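You operate a simulated robot arm through the tools that you are given. There is no shell and no other tool.

You run a simulated robot arm. Do the job below in one go: nothing can be reset, and whatever is moved stays where it is left.

JOB
One disc on tray 4 got the wrong colour: wipe its wet top clean and paint that top green.
Fine: wet the folded white cloth with one squeeze of the WATER bottle and wipe with it; put both back; use the grey wide brush, rinse it in the white cup, wipe it on the folded cream cloth and stand it back; lid back on; the other brushes stay. The pieces stay on their pegs. Leave the table's air on. Set down upright: bent-spout bottle.

The check looks at the end state, three seconds after you hand in, the way a careful person would. Anything else that was tipped, shoved, dropped, spilled or broken makes it a failure. A push-on lid holds only when it is set on centred and level and pressed home; a screw cap is set on level and turned clockwise until tight. Flat cloth is picked up by pressing the open fingertips on it (5 to 10 N) and closing them slowly along it; thin cloth reads only 2 to 8 mm in the jaws.

ROBOT AND FRAMES
A 6-joint arm with a two-finger gripper, fixed in place. Base frame: the origin is at the foot of the arm, x ahead of it, y to its left, z up. Units: mm, rad, N and s.
Its first joint turns from -2.897 to 2.897 rad. Payload 2.45 kg.
The TCP is the grasp point between the finger pads, 20 mm short of the fingertips. In the tool frame z runs along the fingers and y along their closing line. The gripper opens to 140 mm. The gripper's body begins 168 mm behind the TCP.
Orientation is told as [roll, pitch, yaw] about the base's x, y, z axes, in that order, counted from this pose: with the fingers straight down and closing along the base's y, the tool's x points along the base's -x, its y along +y and its z along -z.

CONTROLS
- The arm moves only by the tool servo_tool. Its argument "rows" is a list of rows, each a list of 3 entries, a list of its own where there are three numbers: the shift along the tool's x, y, z in mm, then the turn, a rotation vector about the tool's x, y, z in rad, then the gripper command, from -1 (shut) to 1 (fully open), values between in proportion. In form: [[[tx, ty, tz], [rx, ry, rz], gripper], ...]. A call has 1 to 20 rows; each row is the pose to reach, as a shift and turn from the pose commanded when the call began, along the tool's axes at that moment. Each row takes 0.2 s and may step no farther than 50 mm and 0.15 rad from the row before; otherwise, or with a gripper value out of range, the whole call is refused. A pose out of reach is approached as far as the arm can. The call stops where the force on the tool passes 90 N (or 10 N more than at its start, if that is more) or the arm is blocked; 0.2 s more then pass. Each finger travels about 45 mm/s and halts on what it meets, pressing with about 32 N; the grip force reading is that of the motor and also rises with nothing between the fingers. The clock runs only during rows and for 0.2 s after the last one: add rows that repeat a pose to give the fingers time. The reply holds the time, the measured pose of the TCP, the force on the tool along the base axes, the opening and the grip force, in the units named above and with some noise, with the torque about the TCP (base axes, N m) and any sound that the robot's microphone picked up.
- Cameras (640 x 400 px; columns grow to the right, rows downward): "scene" is fixed at [51.3, 496.3, 1577.9]; the picture's right is [-0.21, -0.98, 0.00], its down [-0.53, 0.11, -0.84] and it looks along [0.83, -0.17, -0.54] (base axes); focal length 349 px, centre (320, 200). "wrist" rides on the gripper at [78, 11, -209] in the tool frame; the picture's right is [-0.14, 0.99, 0.00], its down [-0.92, -0.13, -0.37] and it looks along [-0.37, -0.05, 0.93] (tool axes); focal length 280 px, centre (320, 200). There is no depth. A picture from a camera that has moved, and an enlarged one, comes with that camera's place and axes in the base frame and with its lens. The place of the scene camera against the robot may be out by one fixed shift of up to 12 mm in any direction.
- camera(camera): a new picture of that camera. No time passes.
- inspect(camera, box): a new picture of the part [left, top, right, bottom] of that camera's present view, enlarged. No time passes.
- hand_in(): hands the job in; it is judged then, once.

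Nothing tells you positions but the pictures and the camera data. Unless the task says otherwise, let go and move clear before handing in.

The tools are called as name(argument=value, ...) on one line, values as JSON. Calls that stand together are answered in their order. servo_tool: Moves the arm, as the interface text tells. Its arguments: {"type":"object","properties":{"rows":{"type":"array"}},"required":["rows"]} The other tools are called the same way: camera (camera) takes a picture; inspect (camera, box) takes an enlarged picture of a part of a camera's view; hand_in () hands the job in.

At the start:

```text
time: 0.0
tcp_pos: [776.3, -13.4, 1203.3]
ee_rot: [0.0, -0.001, 0.0]
contact_force: [0.4, 0.2, -0.4]
wrist_torque: [-0.03, -0.03, 0.04]
finger_gap: 140.0
finger_force: 0.0
```

scene: 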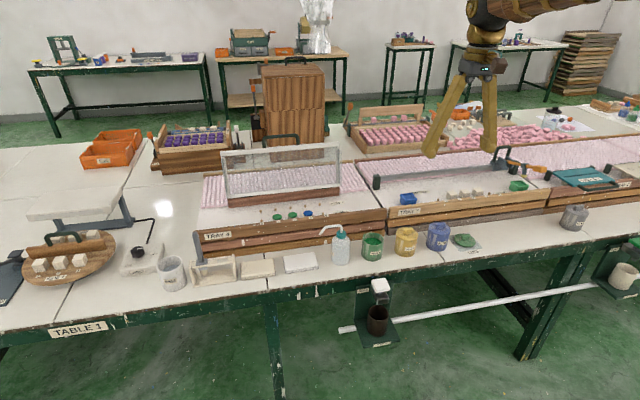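
wrist: 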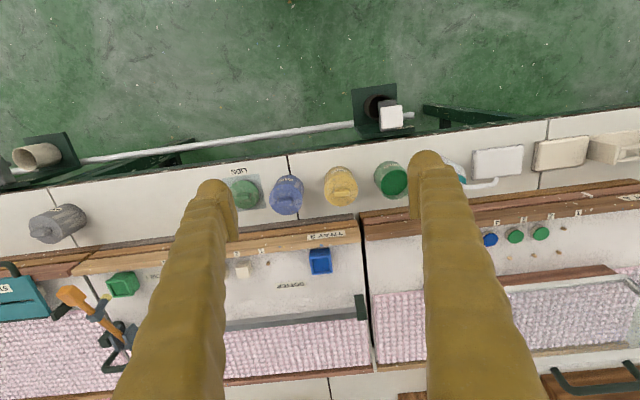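

I see a bench with trays, paint pots, a water bottle and cloths along the front edge. First I take enlarged views to identify everything before moving.

inspect(camera="scene", box=[180, 190, 340, 290])

inspect(camera="scene", box=[320, 170, 480, 270])

inspect(camera="scene", box=[460, 140, 640, 260])

inspect(camera="scene", box=[0, 180, 200, 310])

inspect(camera="wrist", box=[440, 120, 640, 260])

inspect(camera="wrist", box=[200, 140, 420, 300])

```text
4.00 times, centred on (260, 240) of scene
camera zoom: at [51.3, 496.3, 1577.9], right [-0.21, -0.98, 0.0], down [-0.53, 0.11, -0.84], along [0.83, -0.17, -0.54], focal length 1397 px, centre (560, 40)
```

zoom: 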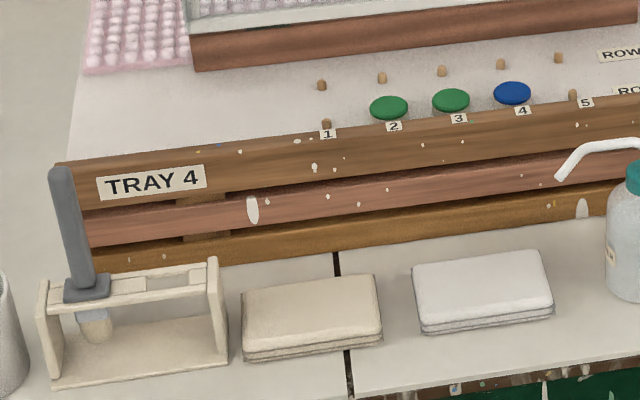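

```text
4.00 times, centred on (400, 220) of scene
camera zoom: at [51.3, 496.3, 1577.9], right [-0.21, -0.98, 0.0], down [-0.53, 0.11, -0.84], along [0.83, -0.17, -0.54], focal length 1397 px, centre (0, 120)
```

zoom: 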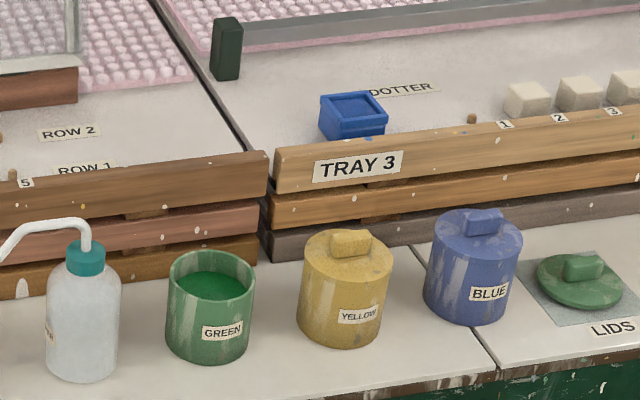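

```text
3.33 times, centred on (550, 200) of scene
camera zoom: at [51.3, 496.3, 1577.9], right [-0.21, -0.98, 0.0], down [-0.53, 0.11, -0.84], along [0.83, -0.17, -0.54], focal length 1164 px, centre (-447, 200)
```

zoom: 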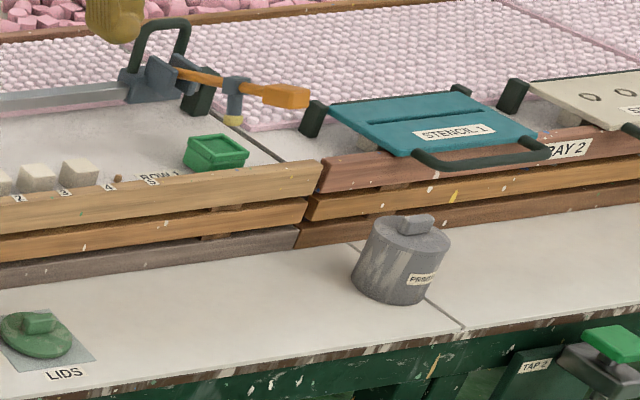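

```text
3.08 times, centred on (100, 245) of scene
camera zoom: at [51.3, 496.3, 1577.9], right [-0.21, -0.98, 0.0], down [-0.53, 0.11, -0.84], along [0.83, -0.17, -0.54], focal length 1075 px, centre (997, 62)
```

zoom: 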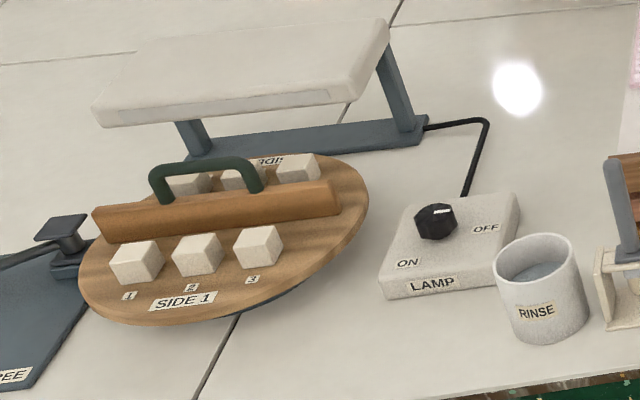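

```text
2.86 times, centred on (540, 190) of wrist
camera zoom: at [698.0, -1.8, 1412.7], right [0.14, 0.99, 0.0], down [0.92, -0.13, 0.37], along [0.37, -0.05, -0.93], focal length 801 px, centre (-309, 229)
```

zoom: 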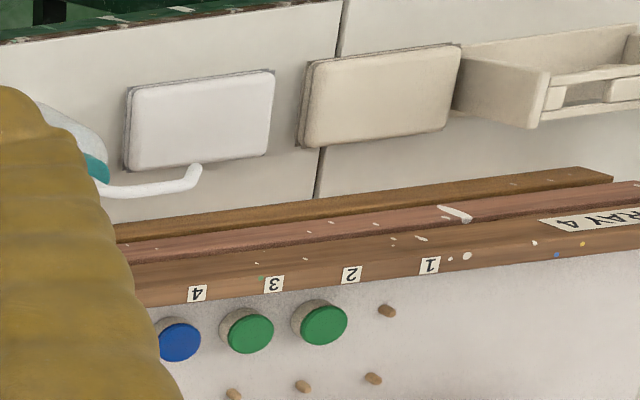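

```text
2.50 times, centred on (310, 220) of wrist
camera zoom: at [698.0, -1.8, 1412.7], right [0.14, 0.99, 0.0], down [0.92, -0.13, 0.37], along [0.37, -0.05, -0.93], focal length 701 px, centre (345, 150)
```

zoom: 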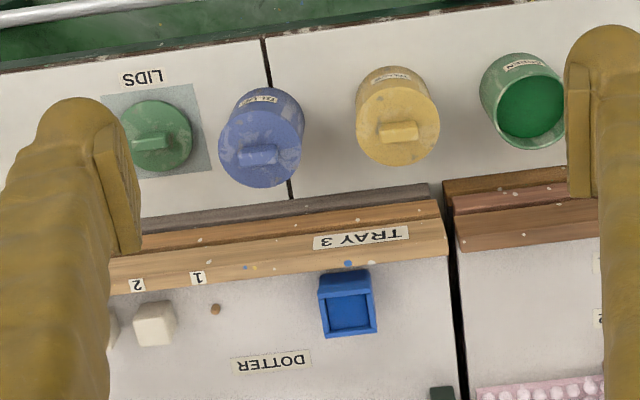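

The green pot stands open with its lid on the LIDS pad, and disc 4 in row 1 of tray 4 is blue, so that is the wrong one. I move the wrist camera left and lower to look at the brush stand, cloths, bottle and disc.

servo_tool(rows=[[[0, 45, 10], [0, 0, 0], 1], [[0, 90, 20], [0, 0, 0], 1], [[0, 135, 30], [0, 0, 0], 1], [[0, 180, 40], [0, 0, 0], 1], [[0, 225, 50], [0, 0, 0], 1], [[0, 265, 60], [0, 0, 0], 1], [[0, 300, 80], [0, 0, 0], 1], [[0, 335, 100], [0, 0, 0], 1]])

camera(camera="wrist")

```text
time: 1.8
tcp_pos: [778.5, 320.3, 1103.2]
ee_rot: [0.001, 0.002, -0.001]
contact_force: [-0.1, -0.8, 0.3]
wrist_torque: [0.0, -0.03, -0.01]
finger_gap: 140.2
finger_force: 0.0
```

```text
taken
camera wrist: at [700.3, 330.9, 1313.3], right [0.14, 0.99, 0.0], down [0.92, -0.13, 0.37], along [0.37, -0.05, -0.93], focal length 280 px, centre (320, 200)
```

wrist: 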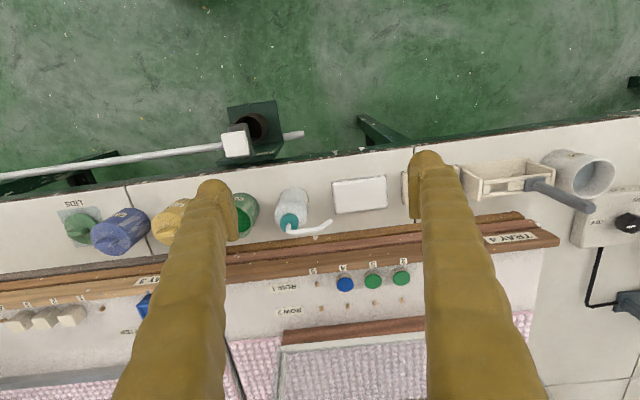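

The blue disc comes out near (1053, 330, 875), the cloth near (924, 387, 761), and the brush stand and rinse cup are farther left (y about 640–790), so I will need tilted poses. I yaw toward them and look closer.

servo_tool(rows=[[[22, 24, 10], [0, 0, -0.12], 1], [[44, 48, 20], [0, 0, -0.24], 1], [[66, 72, 30], [0, 0, -0.36], 1], [[88, 96, 40], [0, 0, -0.48], 1], [[108, 116, 50], [0, 0, -0.6], 1]])

camera(camera="wrist")

```text
time: 3.0
tcp_pos: [668.1, 437.3, 1051.9]
ee_rot: [0.0, 0.001, 0.604]
contact_force: [-0.3, -0.1, -0.1]
wrist_torque: [0.04, 0.01, 0.03]
finger_gap: 140.2
finger_force: 0.1
```

```text
taken
camera wrist: at [596.7, 402.3, 1261.4], right [-0.45, 0.89, 0.0], down [0.83, 0.42, 0.37], along [0.33, 0.17, -0.93], focal length 280 px, centre (320, 200)
```

wrist: 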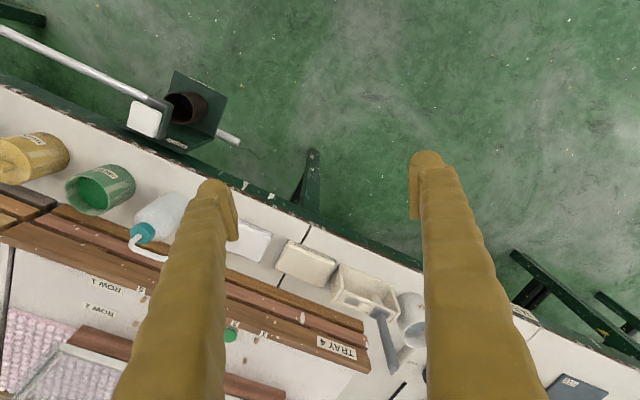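

The stand is in view behind the fingers. I tilt the tool outward to test the reach and get a better view of the brush stand.

servo_tool(rows=[[[-20, 0, 0], [0, -0.15, 0], 1], [[-40, 0, 0], [0, -0.3, 0], 1], [[-60, 0, 0], [0, -0.45, 0], 1], [[-80, 0, 0], [0, -0.6, 0], 1], [[-100, 0, 0], [0, -0.75, 0], 1]])

camera(camera="wrist")

camera(camera="scene")

```text
time: 4.2
tcp_pos: [750.3, 495.2, 1053.2]
ee_rot: [0.001, -0.752, 0.601]
contact_force: [0.0, 0.5, 1.0]
wrist_torque: [0.0, -0.02, 0.02]
finger_gap: 140.0
finger_force: 0.0
```

```text
taken
camera wrist: at [578.9, 391.1, 1153.3], right [-0.48, 0.87, 0.09], down [0.42, 0.13, 0.9], along [0.77, 0.47, -0.43], focal length 280 px, centre (320, 200)
```

wrist: 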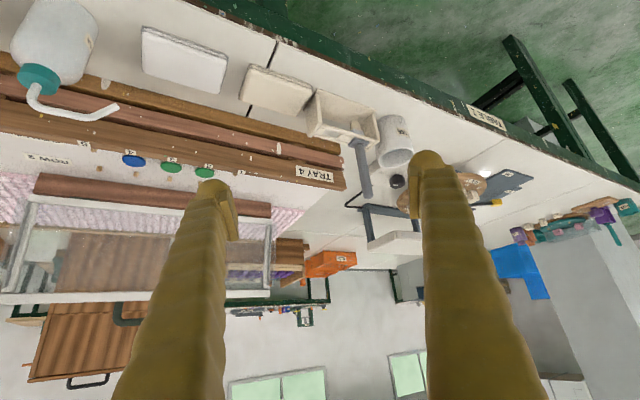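

```text
taken
```

scene: 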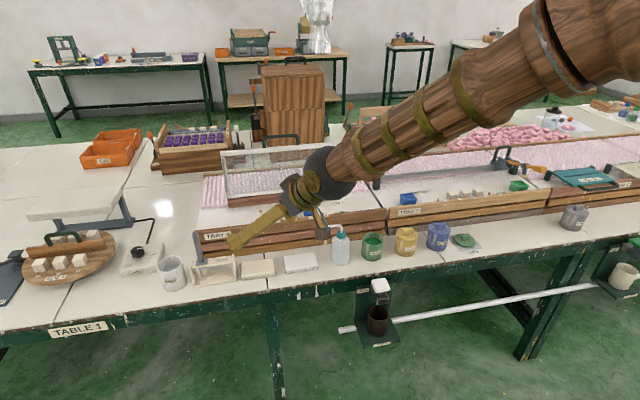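

inspect(camera="wrist", box=[230, 50, 430, 210])

inspect(camera="wrist", box=[0, 0, 240, 200])

```text
2.50 times, centred on (330, 130) of wrist
camera zoom: at [578.9, 391.1, 1153.3], right [-0.48, 0.87, 0.09], down [0.42, 0.13, 0.9], along [0.77, 0.47, -0.43], focal length 701 px, centre (295, 375)
```

zoom: 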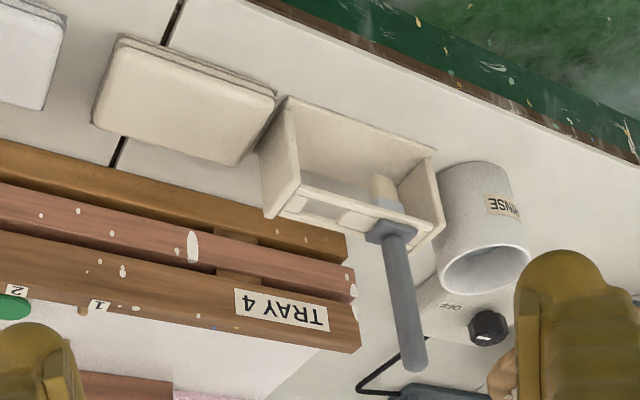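

```text
2.00 times, centred on (120, 100) of wrist
camera zoom: at [578.9, 391.1, 1153.3], right [-0.48, 0.87, 0.09], down [0.42, 0.13, 0.9], along [0.77, 0.47, -0.43], focal length 561 px, centre (720, 400)
```

zoom: 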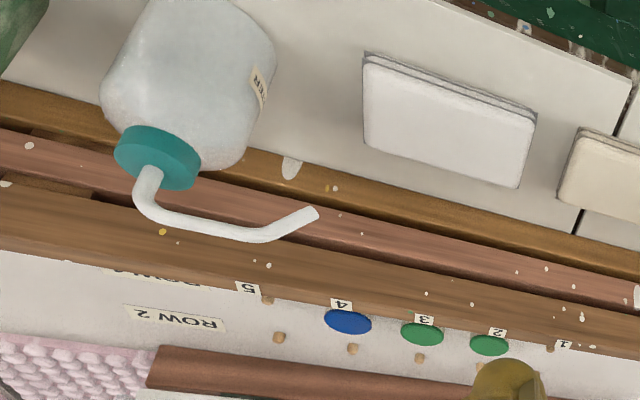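

The tilted pose reaches well, but the camera is on the underside. I try turning the tool half a turn about its own axis so the camera rides on top.

servo_tool(rows=[[[0, 0, 0], [0, 0, 0.15], 1], [[0, 0, 0], [0, 0, 0.3], 1], [[0, 0, 0], [0, 0, 0.45], 1], [[0, 0, 0], [0, 0, 0.6], 1], [[0, 0, 0], [0, 0, 0.75], 1], [[0, 0, 0], [0, 0, 0.9], 1], [[0, 0, 0], [0, 0, 1.05], 1], [[0, 0, 0], [0, 0, 1.2], 1], [[0, 0, 0], [0, 0, 1.35], 1], [[0, 0, 0], [0, 0, 1.5], 1], [[0, 0, 0], [0, 0, 1.571], 1]])

servo_tool(rows=[[[0, 0, 0], [0, 0, 0.15], 1], [[0, 0, 0], [0, 0, 0.3], 1], [[0, 0, 0], [0, 0, 0.45], 1], [[0, 0, 0], [0, 0, 0.6], 1], [[0, 0, 0], [0, 0, 0.75], 1], [[0, 0, 0], [0, 0, 0.9], 1], [[0, 0, 0], [0, 0, 1.05], 1], [[0, 0, 0], [0, 0, 1.2], 1], [[0, 0, 0], [0, 0, 1.35], 1], [[0, 0, 0], [0, 0, 1.5], 1], [[0, 0, 0], [0, 0, 1.571], 1]])

camera(camera="wrist")

```text
time: 6.6
tcp_pos: [750.0, 495.7, 1053.2]
ee_rot: [0.75, 0.002, -0.971]
contact_force: [1.0, 0.7, -0.6]
wrist_torque: [0.04, 0.01, 0.02]
finger_gap: 139.8
finger_force: 0.1
```

```text
time: 9.0
tcp_pos: [751.8, 495.1, 1052.1]
ee_rot: [-0.006, 0.75, -2.543]
contact_force: [-0.1, -0.1, -0.1]
wrist_torque: [-0.01, 0.02, -0.02]
finger_gap: 139.8
finger_force: 0.0
```

```text
taken
camera wrist: at [687.4, 436.2, 1259.5], right [0.48, -0.87, -0.1], down [-0.83, -0.42, -0.36], along [0.27, 0.25, -0.93], focal length 280 px, centre (320, 200)
```

wrist: 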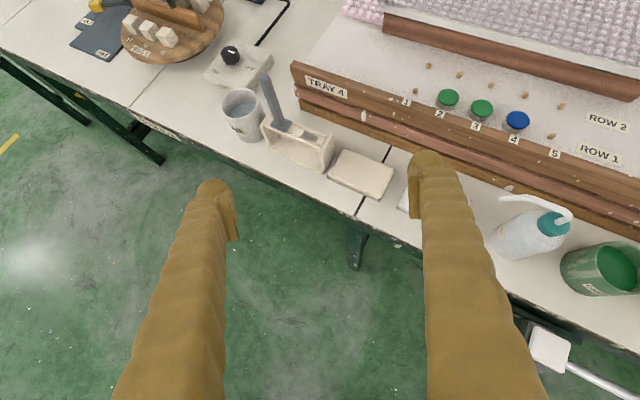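

The flip works and the camera now looks outward from above. I enlarge the stand, cup, cloths, bottle and discs.

inspect(camera="wrist", box=[200, 60, 360, 180])

inspect(camera="wrist", box=[400, 60, 640, 220])

inspect(camera="wrist", box=[440, 170, 640, 310])

```text
3.33 times, centred on (280, 120) of wrist
camera zoom: at [687.4, 436.2, 1259.5], right [0.48, -0.87, -0.1], down [-0.83, -0.42, -0.36], along [0.27, 0.25, -0.93], focal length 935 px, centre (453, 467)
```

zoom: 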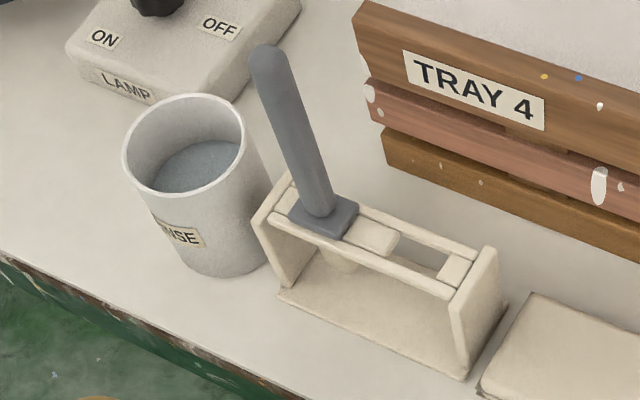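

```text
2.50 times, centred on (520, 140) of wrist
camera zoom: at [687.4, 436.2, 1259.5], right [0.48, -0.87, -0.1], down [-0.83, -0.42, -0.36], along [0.27, 0.25, -0.93], focal length 701 px, centre (-180, 350)
```

zoom: 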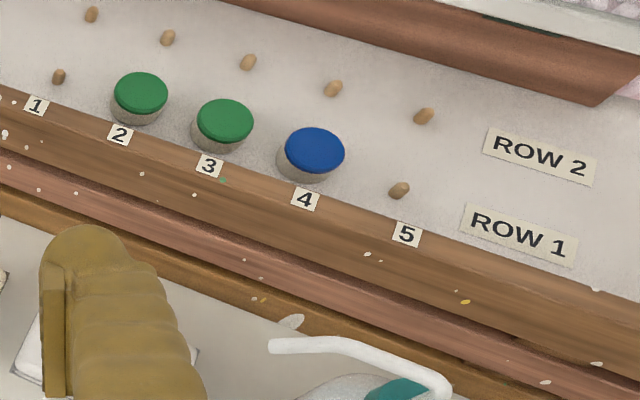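

```text
2.86 times, centred on (540, 240) of wrist
camera zoom: at [687.4, 436.2, 1259.5], right [0.48, -0.87, -0.1], down [-0.83, -0.42, -0.36], along [0.27, 0.25, -0.93], focal length 801 px, centre (-309, 86)
```

zoom: 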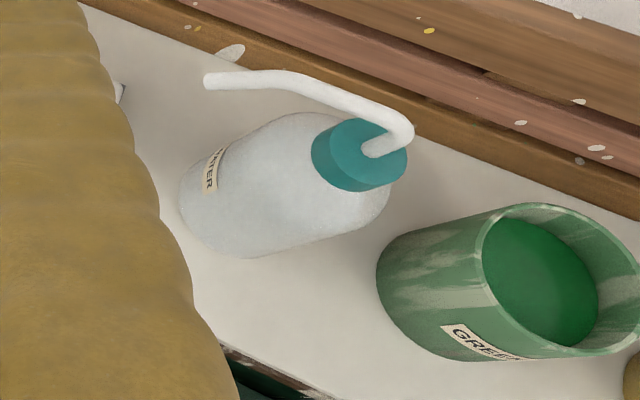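

I now have a clear picture: the brush hangs in the left slot of a rack with its collar on the bars. I move outward with more tilt to test the reach and measure the stand and cup more closely.

servo_tool(rows=[[[19, 0, 35], [0, 0.06, 0], 1], [[38, 0, 70], [0, 0.12, 0], 1], [[57, 0, 105], [0, 0.18, 0], 1], [[75.7, 0, 138.8], [0, 0.25, 0], 1], [[75.7, 0, 138.8], [0, 0.25, 0], 1]])

camera(camera="wrist")

```text
time: 10.2
tcp_pos: [872.4, 588.1, 1006.5]
ee_rot: [0.028, 0.996, -2.533]
contact_force: [-0.8, 0.0, 0.3]
wrist_torque: [0.0, -0.02, 0.01]
finger_gap: 139.8
finger_force: 0.1
out of reach, approached as far as the arm can: row 3, 4, 5
```

```text
taken
camera wrist: at [765.9, 507.2, 1185.8], right [0.49, -0.87, -0.1], down [-0.74, -0.35, -0.58], along [0.46, 0.35, -0.81], focal length 280 px, centre (320, 200)
```

wrist: 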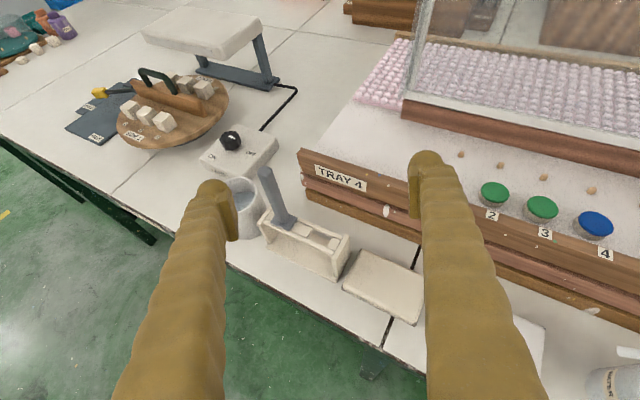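

Row 3 onward hit a wrist limit near tilt 1.0 at this radius. I ease the tilt back to about 0.75 and test reaching farther out at that tilt.

servo_tool(rows=[[[0, 0, 0], [0, -0.12, 0], 1], [[0, 0, 0], [0, -0.25, 0], 1], [[3.6, 0, 33], [0, -0.25, 0], 1], [[7.2, 0, 66.7], [0, -0.25, 0], 1], [[7.2, 0, 66.7], [0, -0.25, 0], 1]])

camera(camera="wrist")

camera(camera="scene")

```text
time: 11.4
tcp_pos: [924.0, 616.2, 975.8]
ee_rot: [-0.014, 0.753, -2.539]
contact_force: [0.0, 0.0, 0.5]
wrist_torque: [0.0, -0.02, 0.04]
finger_gap: 139.8
finger_force: 0.2
out of reach, approached as far as the arm can: row 2, 3, 4, 5
```

```text
taken
camera wrist: at [860.6, 556.7, 1181.7], right [0.49, -0.87, -0.1], down [-0.83, -0.42, -0.36], along [0.27, 0.26, -0.93], focal length 280 px, centre (320, 200)
```

wrist: 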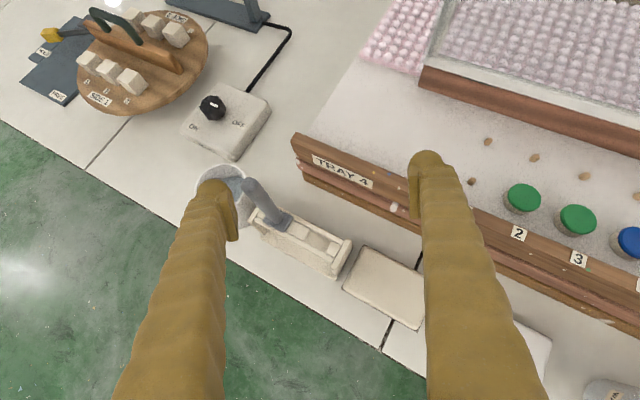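

```text
taken
```

scene: 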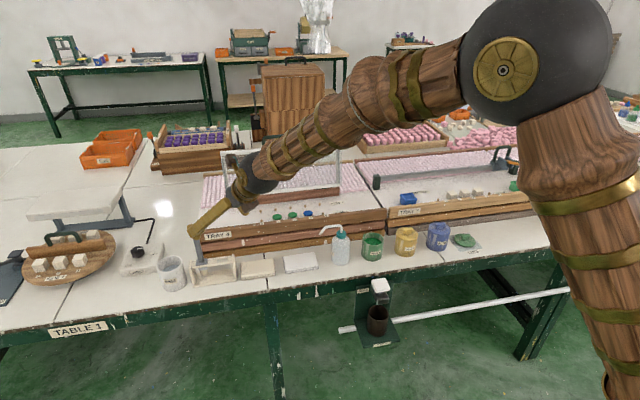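

inspect(camera="scene", box=[160, 110, 340, 270])

inspect(camera="scene", box=[320, 0, 640, 200])

inspect(camera="wrist", box=[180, 150, 360, 290])

```text
2.50 times, centred on (250, 190) of scene
camera zoom: at [51.3, 496.3, 1577.9], right [-0.21, -0.98, 0.0], down [-0.53, 0.11, -0.84], along [0.83, -0.17, -0.54], focal length 873 px, centre (495, 225)
```

zoom: 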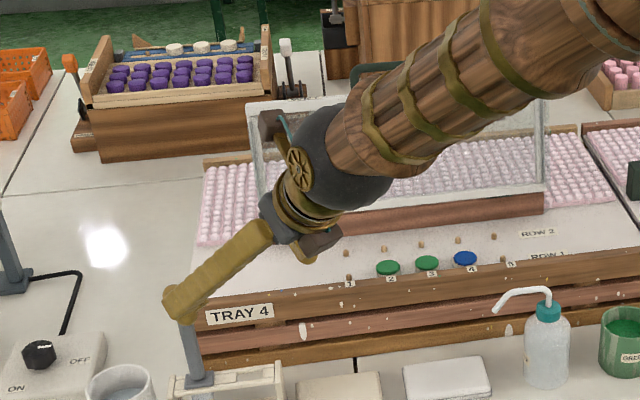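

```text
2.00 times, centred on (480, 100) of scene
camera zoom: at [51.3, 496.3, 1577.9], right [-0.21, -0.98, 0.0], down [-0.53, 0.11, -0.84], along [0.83, -0.17, -0.54], focal length 698 px, centre (0, 400)
```

zoom: 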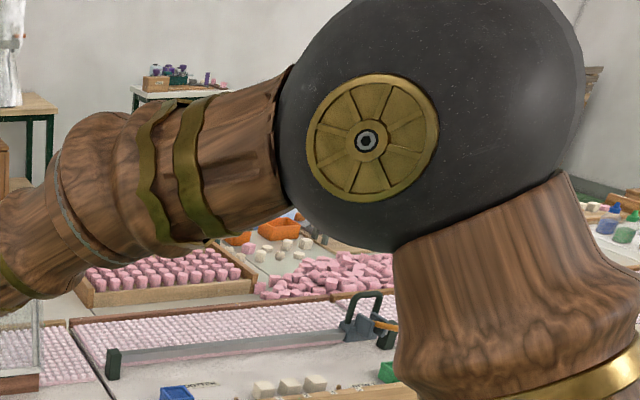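

```text
2.86 times, centred on (270, 220) of wrist
camera zoom: at [860.6, 556.7, 1181.7], right [0.49, -0.87, -0.1], down [-0.83, -0.42, -0.36], along [0.27, 0.26, -0.93], focal length 801 px, centre (463, 143)
```

zoom: 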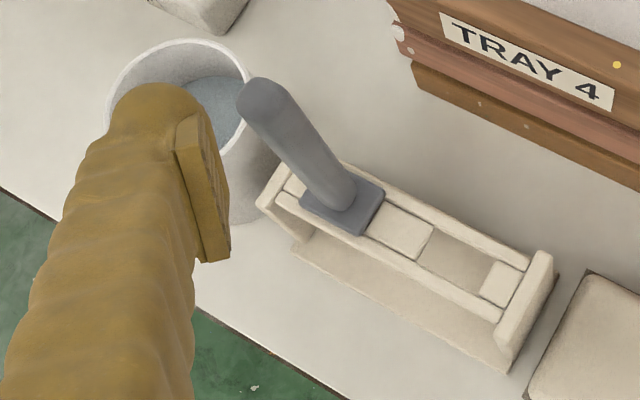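

I send a holding row to see whether the arm settles at this pose.

servo_tool(rows=[[[0, 0, 0], [0, 0, 0], 1], [[0, 0, 0], [0, 0, 0], 1], [[0, 0, 0], [0, 0, 0], 1]])

```text
time: 12.2
tcp_pos: [924.1, 617.2, 975.9]
ee_rot: [-0.015, 0.754, -2.538]
contact_force: [-0.3, 0.2, -1.2]
wrist_torque: [-0.01, 0.04, 0.01]
finger_gap: 139.8
finger_force: 0.0
```

servo_tool(rows=[[[15, 0, 14], [0, 0, 0], 1], [[29, 0, 27], [0, 0, 0], 1], [[43.8, 0, 41], [0, 0, 0], 1], [[43.8, 0, 41], [0, 0, 0], 1]])

```text
time: 13.2
tcp_pos: [976.7, 645.6, 973.7]
ee_rot: [-0.014, 0.752, -2.537]
contact_force: [0.4, 0.7, 1.1]
wrist_torque: [0.01, -0.01, 0.01]
finger_gap: 140.0
finger_force: 0.1
out of reach, approached as far as the arm can: row 1, 2, 3, 4
```

The small errors look like a wrist singularity with the gripper in line with the forearm. I reduce the tilt to about 0.5 and align the yaw with the arm's azimuth, then check how far out it tracks cleanly.

servo_tool(rows=[[[0, 0, 0], [-0.007, -0.12, 0.007], 1], [[0, 0, 0], [-0.0137, -0.252, 0.0146], 1], [[0, 0, 0], [-0.0137, -0.252, 0.0146], 1]])

```text
time: 14.0
tcp_pos: [983.9, 625.1, 969.8]
ee_rot: [-0.032, 0.506, -2.528]
contact_force: [0.1, -0.2, 1.3]
wrist_torque: [0.01, 0.0, 0.01]
finger_gap: 140.1
finger_force: 0.1
out of reach, approached as far as the arm can: row 1, 2, 3
```

camera(camera="scene")

camera(camera="wrist")

```text
taken
```

scene: 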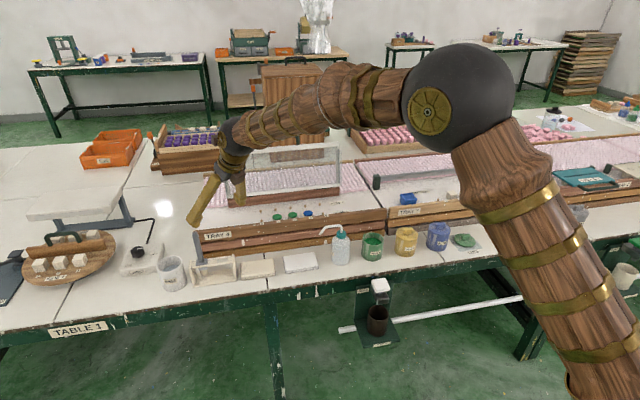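

```text
taken
camera wrist: at [967.4, 592.2, 1191.6], right [0.48, -0.87, -0.1], down [-0.87, -0.47, -0.12], along [0.06, 0.14, -0.99], focal length 280 px, centre (320, 200)
```

wrist: 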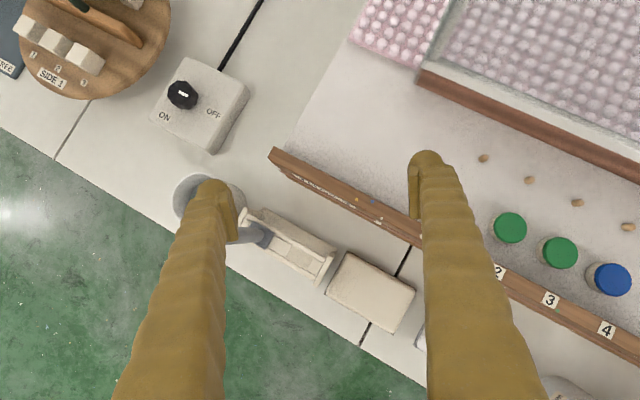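

The sideways drift indicates the last joint is just short of a full half-turn, so in this flipped pose I should keep the tool yaw a bit larger than the arm's azimuth. I retreat slightly and set pitch 0.5 and a larger yaw.

servo_tool(rows=[[[-30, -13, -13], [0.019, -0.002, -0.054], 1], [[-61, -26, -26], [0.039, -0.004, -0.109], 1], [[-91.8, -39.5, -39.4], [0.058, -0.006, -0.163], 1], [[-91.8, -39.5, -39.4], [0.058, -0.006, -0.163], 1]])

camera(camera="wrist")

```text
time: 15.0
tcp_pos: [881.0, 599.6, 961.2]
ee_rot: [-0.001, 0.504, -2.342]
contact_force: [1.1, -0.6, 0.4]
wrist_torque: [-0.01, -0.02, 0.02]
finger_gap: 140.1
finger_force: 0.1
```

```text
taken
camera wrist: at [865.3, 568.1, 1182.1], right [0.63, -0.78, -0.07], down [-0.78, -0.62, -0.12], along [0.05, 0.13, -0.99], focal length 280 px, centre (320, 200)
```

wrist: 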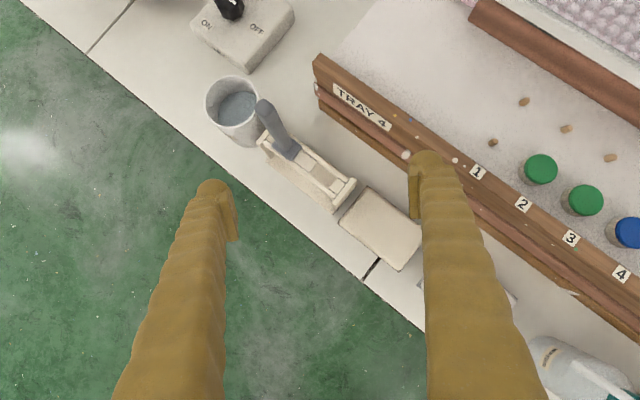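

Now the pose tracks cleanly. From this near-vertical view I measure the stand, brush, cup and cream cloth.

inspect(camera="wrist", box=[190, 60, 370, 220])

inspect(camera="wrist", box=[330, 170, 450, 290])

```text
2.50 times, centred on (280, 140) of wrist
camera zoom: at [865.3, 568.1, 1182.1], right [0.63, -0.78, -0.07], down [-0.78, -0.62, -0.12], along [0.05, 0.13, -0.99], focal length 701 px, centre (420, 350)
```

zoom: 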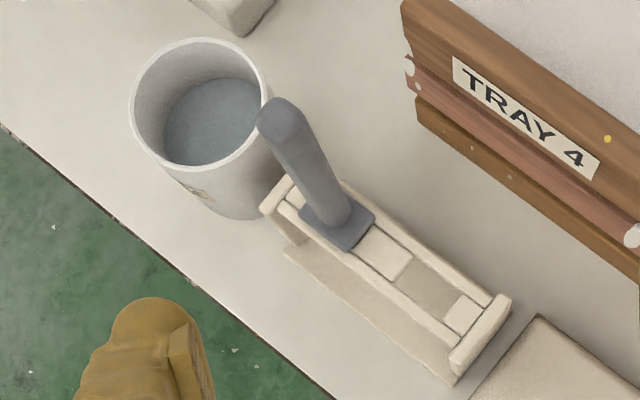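

```text
3.33 times, centred on (390, 230) of wrist
camera zoom: at [865.3, 568.1, 1182.1], right [0.63, -0.78, -0.07], down [-0.78, -0.62, -0.12], along [0.05, 0.13, -0.99], focal length 935 px, centre (87, 100)
```

zoom: 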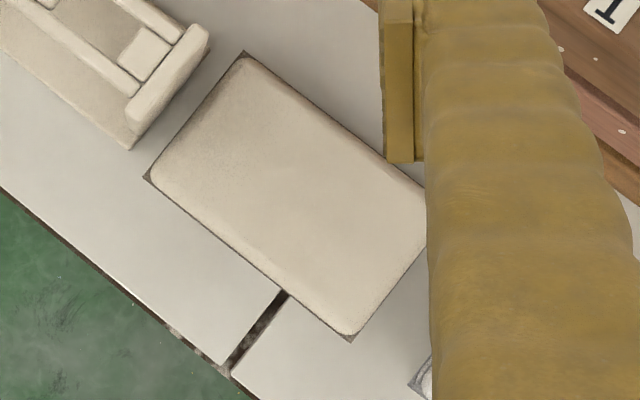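

The brush axis is near (905.5, 681), collar at z≈847 and handle top at z≈958. The cup is near (910, 775), and the cream cloth spans x 875–946, y 466–577. Next I move over the white cloth, bottle and disc to measure those.

servo_tool(rows=[[[-28, 28, -23], [0, 0, 0], 1], [[-56, 56, -46], [0, 0, 0], 1], [[-84, 83, -69], [0, 0, 0], 1], [[-112, 111, -92], [0, 0, 0], 1], [[-140, 139, -115], [0, 0, 0], 1], [[-168.7, 166.6, -138.5], [0, 0, 0], 1], [[-168.7, 166.6, -138.5], [0, 0, 0], 1]])

camera(camera="wrist")

```text
time: 16.6
tcp_pos: [850.2, 329.3, 1000.6]
ee_rot: [-0.001, 0.504, -2.342]
contact_force: [-0.4, -0.1, 0.2]
wrist_torque: [0.01, 0.01, 0.01]
finger_gap: 139.9
finger_force: 0.2
```

```text
taken
camera wrist: at [835.4, 298.9, 1221.9], right [0.63, -0.78, -0.07], down [-0.78, -0.62, -0.12], along [0.05, 0.13, -0.99], focal length 280 px, centre (320, 200)
```

wrist: 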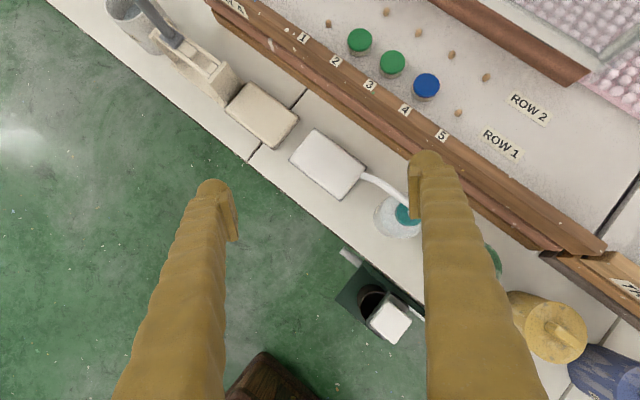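

inspect(camera="wrist", box=[270, 110, 430, 250])

inspect(camera="wrist", box=[320, 10, 500, 150])

```text
2.86 times, centred on (350, 180) of wrist
camera zoom: at [835.4, 298.9, 1221.9], right [0.63, -0.78, -0.07], down [-0.78, -0.62, -0.12], along [0.05, 0.13, -0.99], focal length 801 px, centre (234, 257)
```

zoom: 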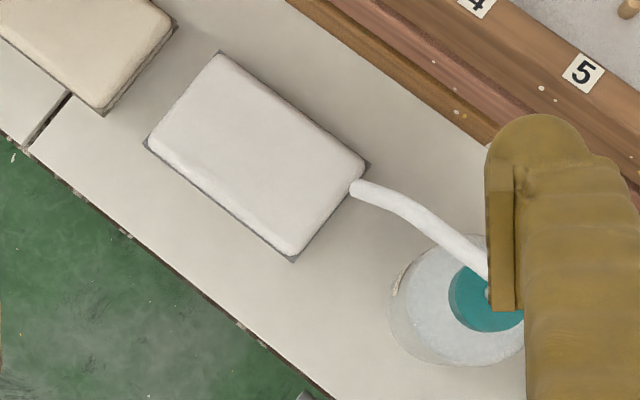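

```text
2.86 times, centred on (410, 80) of wrist
camera zoom: at [835.4, 298.9, 1221.9], right [0.63, -0.78, -0.07], down [-0.78, -0.62, -0.12], along [0.05, 0.13, -0.99], focal length 801 px, centre (63, 543)
```

zoom: 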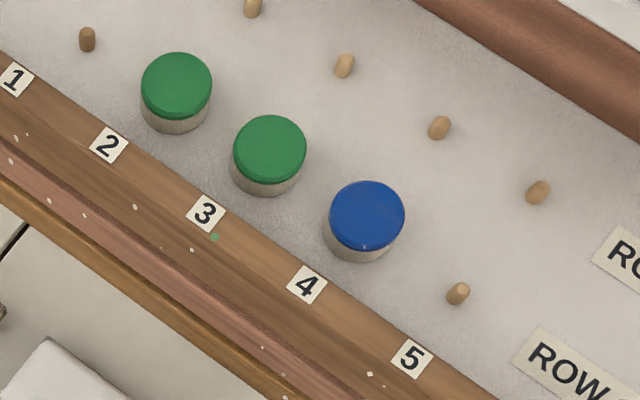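

The white cloth spans x 877–947, y 329–441 and the spout tip is near (910, 319). The blue disc sits at about (1050.5, 328), diameter ~33 mm. I shift right to see the bottle clearly between the fingers.

servo_tool(rows=[[[-14, 37, -8], [0, 0, 0], 1], [[-28.8, 73.8, -15.9], [0, 0, 0], 1], [[-28.8, 73.8, -15.9], [0, 0, 0], 1]])

camera(camera="wrist")

inspect(camera="wrist", box=[220, 90, 420, 230])

```text
time: 17.4
tcp_pos: [879.6, 256.0, 1000.4]
ee_rot: [-0.001, 0.502, -2.341]
contact_force: [0.1, -0.1, 0.7]
wrist_torque: [-0.04, -0.01, -0.01]
finger_gap: 139.9
finger_force: 0.0
```

```text
taken
camera wrist: at [865.0, 225.2, 1222.0], right [0.63, -0.78, -0.07], down [-0.78, -0.62, -0.12], along [0.05, 0.13, -0.99], focal length 280 px, centre (320, 200)
```

wrist: 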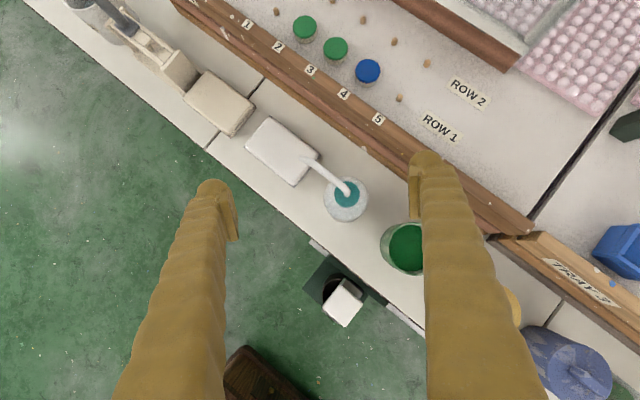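

```text
2.86 times, centred on (320, 160) of wrist
camera zoom: at [865.0, 225.2, 1222.0], right [0.63, -0.78, -0.07], down [-0.78, -0.62, -0.12], along [0.05, 0.13, -0.99], focal length 801 px, centre (320, 314)
```

zoom: 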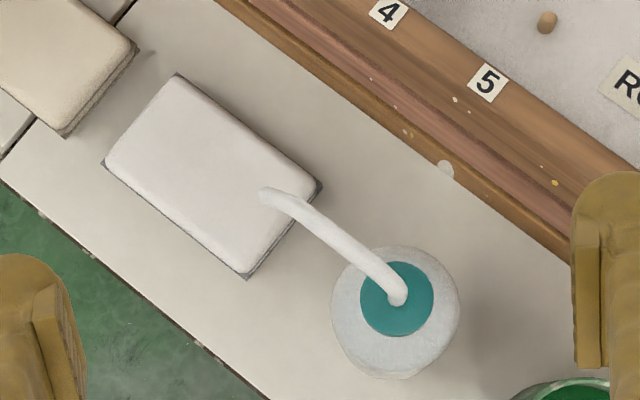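

Top-down view: bottle axis ≈ (909, 247), body ≈66 mm, cap ≈33 mm, spout pointing along +y with its tip ≈ (908, 319, 880). I plan to lift the bottle by its rigid cap, so I bring the tool vertical with the fingers closing along x.

servo_tool(rows=[[[0, 0, 0], [0, -0.13, 0], 1], [[0, 0, 0], [0, -0.26, 0], 1], [[0, 0, 0], [0, -0.39, 0], 1], [[0, 0, 0], [0, -0.503, 0], 1], [[0, 0, 0], [0, -0.503, 0], 1]])

servo_tool(rows=[[[0, 0, -10], [0, 0, -0.13], 1], [[0, 0, -20], [0, 0, -0.26], 1], [[0, 0, -30], [0, 0, -0.39], 1], [[0, 0, -30], [0, 0, -0.52], 1], [[0, 0, -30], [0, 0, -0.65], 1], [[0, 0, -30], [0, 0, -0.77], 1], [[0, 0, -30], [0, 0, -0.77], 1]])

camera(camera="wrist")

```text
time: 18.6
tcp_pos: [880.0, 255.5, 1000.4]
ee_rot: [-0.004, 0.0, -2.344]
contact_force: [0.4, -0.1, -0.3]
wrist_torque: [-0.01, 0.02, -0.01]
finger_gap: 139.8
finger_force: 0.2
```

```text
time: 20.2
tcp_pos: [879.7, 255.1, 1030.7]
ee_rot: [0.001, 0.001, -1.571]
contact_force: [-0.7, 0.0, 0.0]
wrist_torque: [0.0, 0.05, 0.02]
finger_gap: 140.0
finger_force: 0.1
```

```text
taken
camera wrist: at [890.3, 333.4, 1240.1], right [0.99, -0.14, 0.0], down [-0.13, -0.92, 0.37], along [-0.05, -0.36, -0.93], focal length 280 px, centre (320, 200)
```

wrist: 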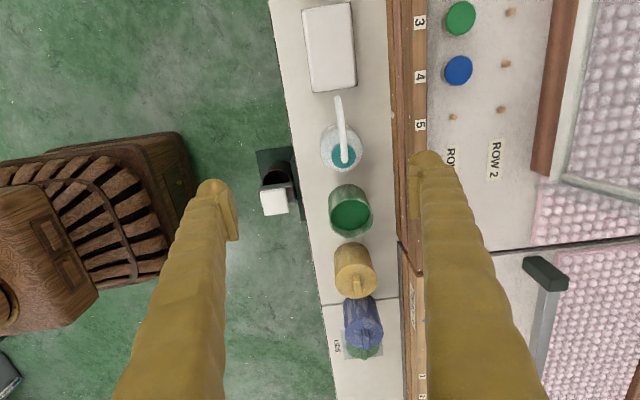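

servo_tool(rows=[[[-8, 29, 0], [0, 0, 0], 0.286], [[-8, 29, 25], [0, 0, 0], 0.286], [[-8, 29, 55], [0, 0, 0], 0.286], [[-8, 29, 70], [0, 0, 0], 0.286], [[-8, 29, 70], [0, 0, 0], 0.286]])

camera(camera="wrist")

camera(camera="scene")

```text
time: 21.4
tcp_pos: [909.5, 247.9, 959.9]
ee_rot: [-0.001, 0.002, -1.574]
contact_force: [1.3, -0.4, -0.1]
wrist_torque: [-0.03, 0.0, 0.01]
finger_gap: 89.9
finger_force: 0.2
```

```text
taken
camera wrist: at [919.7, 325.3, 1169.2], right [0.99, -0.14, 0.0], down [-0.13, -0.92, 0.37], along [-0.05, -0.36, -0.93], focal length 280 px, centre (320, 200)
```

wrist: 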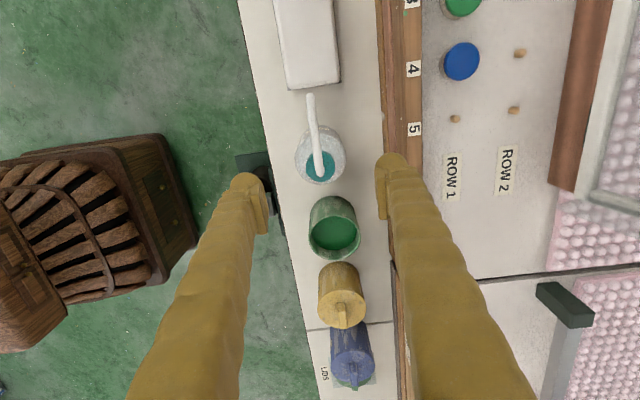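

```text
taken
```

scene: 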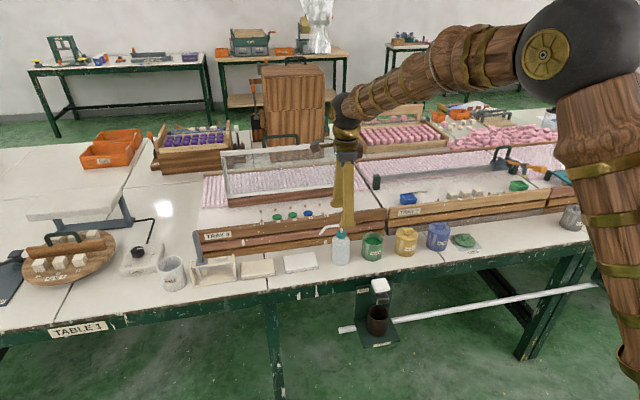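

inspect(camera="wrist", box=[260, 80, 380, 200])

inspect(camera="scene", box=[270, 170, 410, 270])

```text
3.33 times, centred on (320, 140) of wrist
camera zoom: at [919.7, 325.3, 1169.2], right [0.99, -0.14, 0.0], down [-0.13, -0.92, 0.37], along [-0.05, -0.36, -0.93], focal length 935 px, centre (320, 400)
```

zoom: 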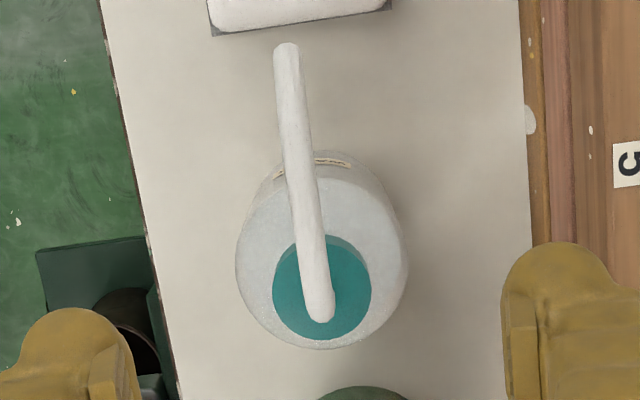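

```text
4.00 times, centred on (340, 220) of scene
camera zoom: at [51.3, 496.3, 1577.9], right [-0.21, -0.98, 0.0], down [-0.53, 0.11, -0.84], along [0.83, -0.17, -0.54], focal length 1397 px, centre (240, 120)
```

zoom: 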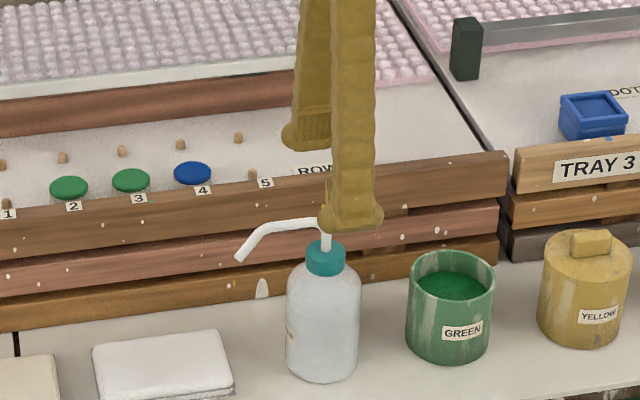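

The cap is directly below the TCP. I narrow the fingers to 74 mm (wider than the body) and lower alongside the cap, checking height in the scene view.

servo_tool(rows=[[[0, 0, 10], [0, 0, 0], 0.057], [[0, 0, 25], [0, 0, 0], 0.057], [[0, 0, 40], [0, 0, 0], 0.057], [[0, 0, 55], [0, 0, 0], 0.057], [[0, 0, 65], [0, 0, 0], 0.057], [[0, 0, 65], [0, 0, 0], 0.057]])

inspect(camera="scene", box=[290, 180, 390, 270])

inspect(camera="wrist", box=[240, 100, 400, 220])

```text
time: 22.8
tcp_pos: [909.5, 246.5, 896.4]
ee_rot: [0.0, 0.001, -1.573]
contact_force: [0.5, 0.1, -0.3]
wrist_torque: [-0.03, -0.01, 0.0]
finger_gap: 74.1
finger_force: 0.1
```

```text
4.44 times, centred on (340, 225) of scene
camera zoom: at [51.3, 496.3, 1577.9], right [-0.21, -0.98, 0.0], down [-0.53, 0.11, -0.84], along [0.83, -0.17, -0.54], focal length 1552 px, centre (231, 89)
```

zoom: 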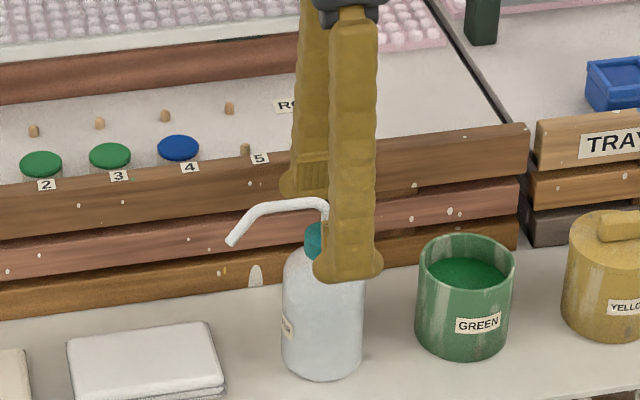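

```text
3.33 times, centred on (320, 160) of wrist
camera zoom: at [919.9, 324.4, 1105.5], right [0.99, -0.14, 0.0], down [-0.13, -0.92, 0.37], along [-0.05, -0.36, -0.93], focal length 935 px, centre (320, 333)
```

zoom: 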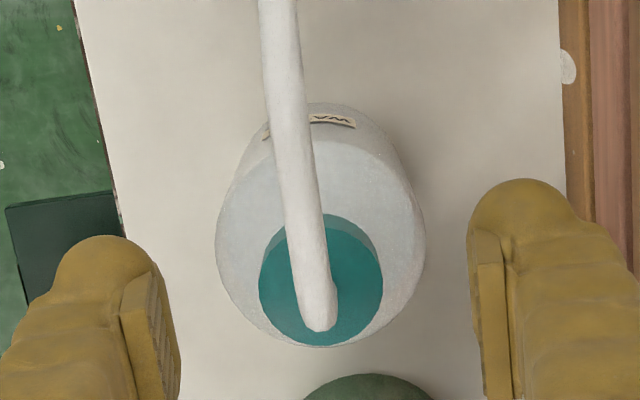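

Fingertips should end near the cap's lower edge (z≈861). I lower 15 mm and close on the cap.

servo_tool(rows=[[[1.5, 0, 5], [0, 0, 0], 0.057], [[1.5, 0, 10], [0, 0, 0], 0.057], [[1.5, 0, 15], [0, 0, 0], 0.057], [[1.5, 0, 15], [0, 0, 0], 0.057]])

servo_tool(rows=[[[0, 0, 0], [0, 0, 0], -0.2], [[0, 0, 0], [0, 0, 0], -0.4], [[0, 0, 0], [0, 0, 0], -0.6], [[0, 0, 0], [0, 0, 0], -0.6], [[0, 0, 0], [0, 0, 0], -0.6]])

inspect(camera="scene", box=[290, 180, 390, 270])

inspect(camera="wrist", box=[240, 100, 400, 220])

```text
time: 23.8
tcp_pos: [910.6, 248.0, 881.1]
ee_rot: [0.0, 0.0, -1.573]
contact_force: [0.4, 0.5, -0.9]
wrist_torque: [-0.01, -0.01, 0.02]
finger_gap: 74.0
finger_force: 0.0
```

```text
time: 25.0
tcp_pos: [908.6, 247.9, 880.7]
ee_rot: [0.0, 0.001, -1.572]
contact_force: [-0.6, 0.0, 0.9]
wrist_torque: [0.01, 0.0, -0.05]
finger_gap: 30.7
finger_force: 32.0
```

```text
4.44 times, centred on (340, 225) of scene
camera zoom: at [51.3, 496.3, 1577.9], right [-0.21, -0.98, 0.0], down [-0.53, 0.11, -0.84], along [0.83, -0.17, -0.54], focal length 1552 px, centre (231, 89)
```

zoom: 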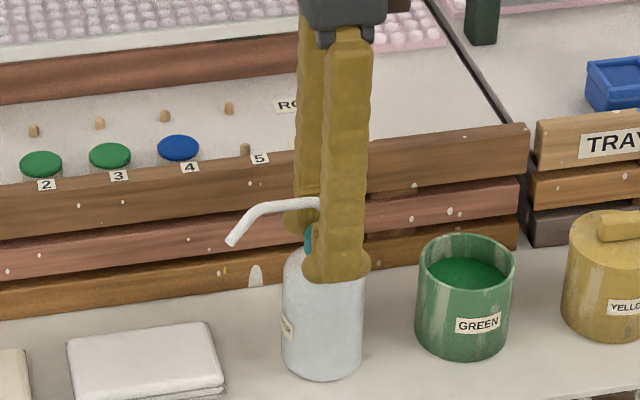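

```text
3.33 times, centred on (320, 160) of wrist
camera zoom: at [920.4, 326.1, 1090.4], right [0.99, -0.14, 0.0], down [-0.13, -0.92, 0.37], along [-0.05, -0.36, -0.93], focal length 935 px, centre (320, 333)
```

zoom: 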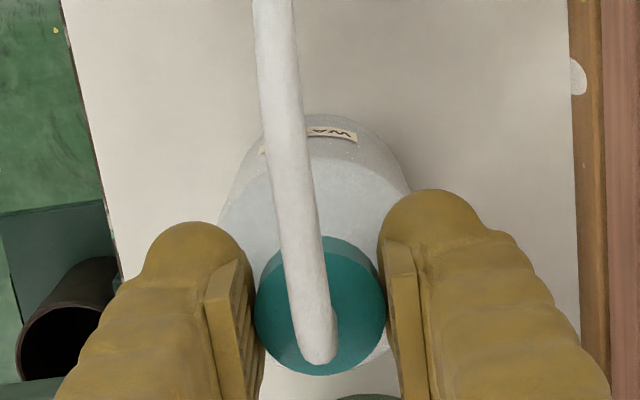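

The cap is held (30.7 mm, 32 N). I lift the bottle a little and read its weight.

servo_tool(rows=[[[0, 0, -5], [0, 0, 0], -0.6], [[0, 0, -12], [0, 0, 0], -0.6], [[0, 0, -20], [0, 0, 0], -0.6], [[0, 0, -20], [0, 0, 0], -0.6]])

inspect(camera="scene", box=[290, 180, 390, 270])

```text
time: 26.0
tcp_pos: [909.7, 249.8, 899.9]
ee_rot: [0.001, 0.002, -1.572]
contact_force: [-0.4, -0.1, -2.5]
wrist_torque: [0.0, 0.03, -0.01]
finger_gap: 30.6
finger_force: 32.2
```

```text
4.44 times, centred on (340, 225) of scene
camera zoom: at [51.3, 496.3, 1577.9], right [-0.21, -0.98, 0.0], down [-0.53, 0.11, -0.84], along [0.83, -0.17, -0.54], focal length 1552 px, centre (231, 89)
```

zoom: 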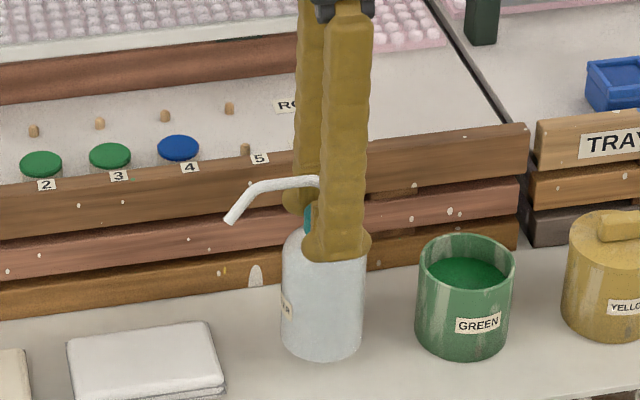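

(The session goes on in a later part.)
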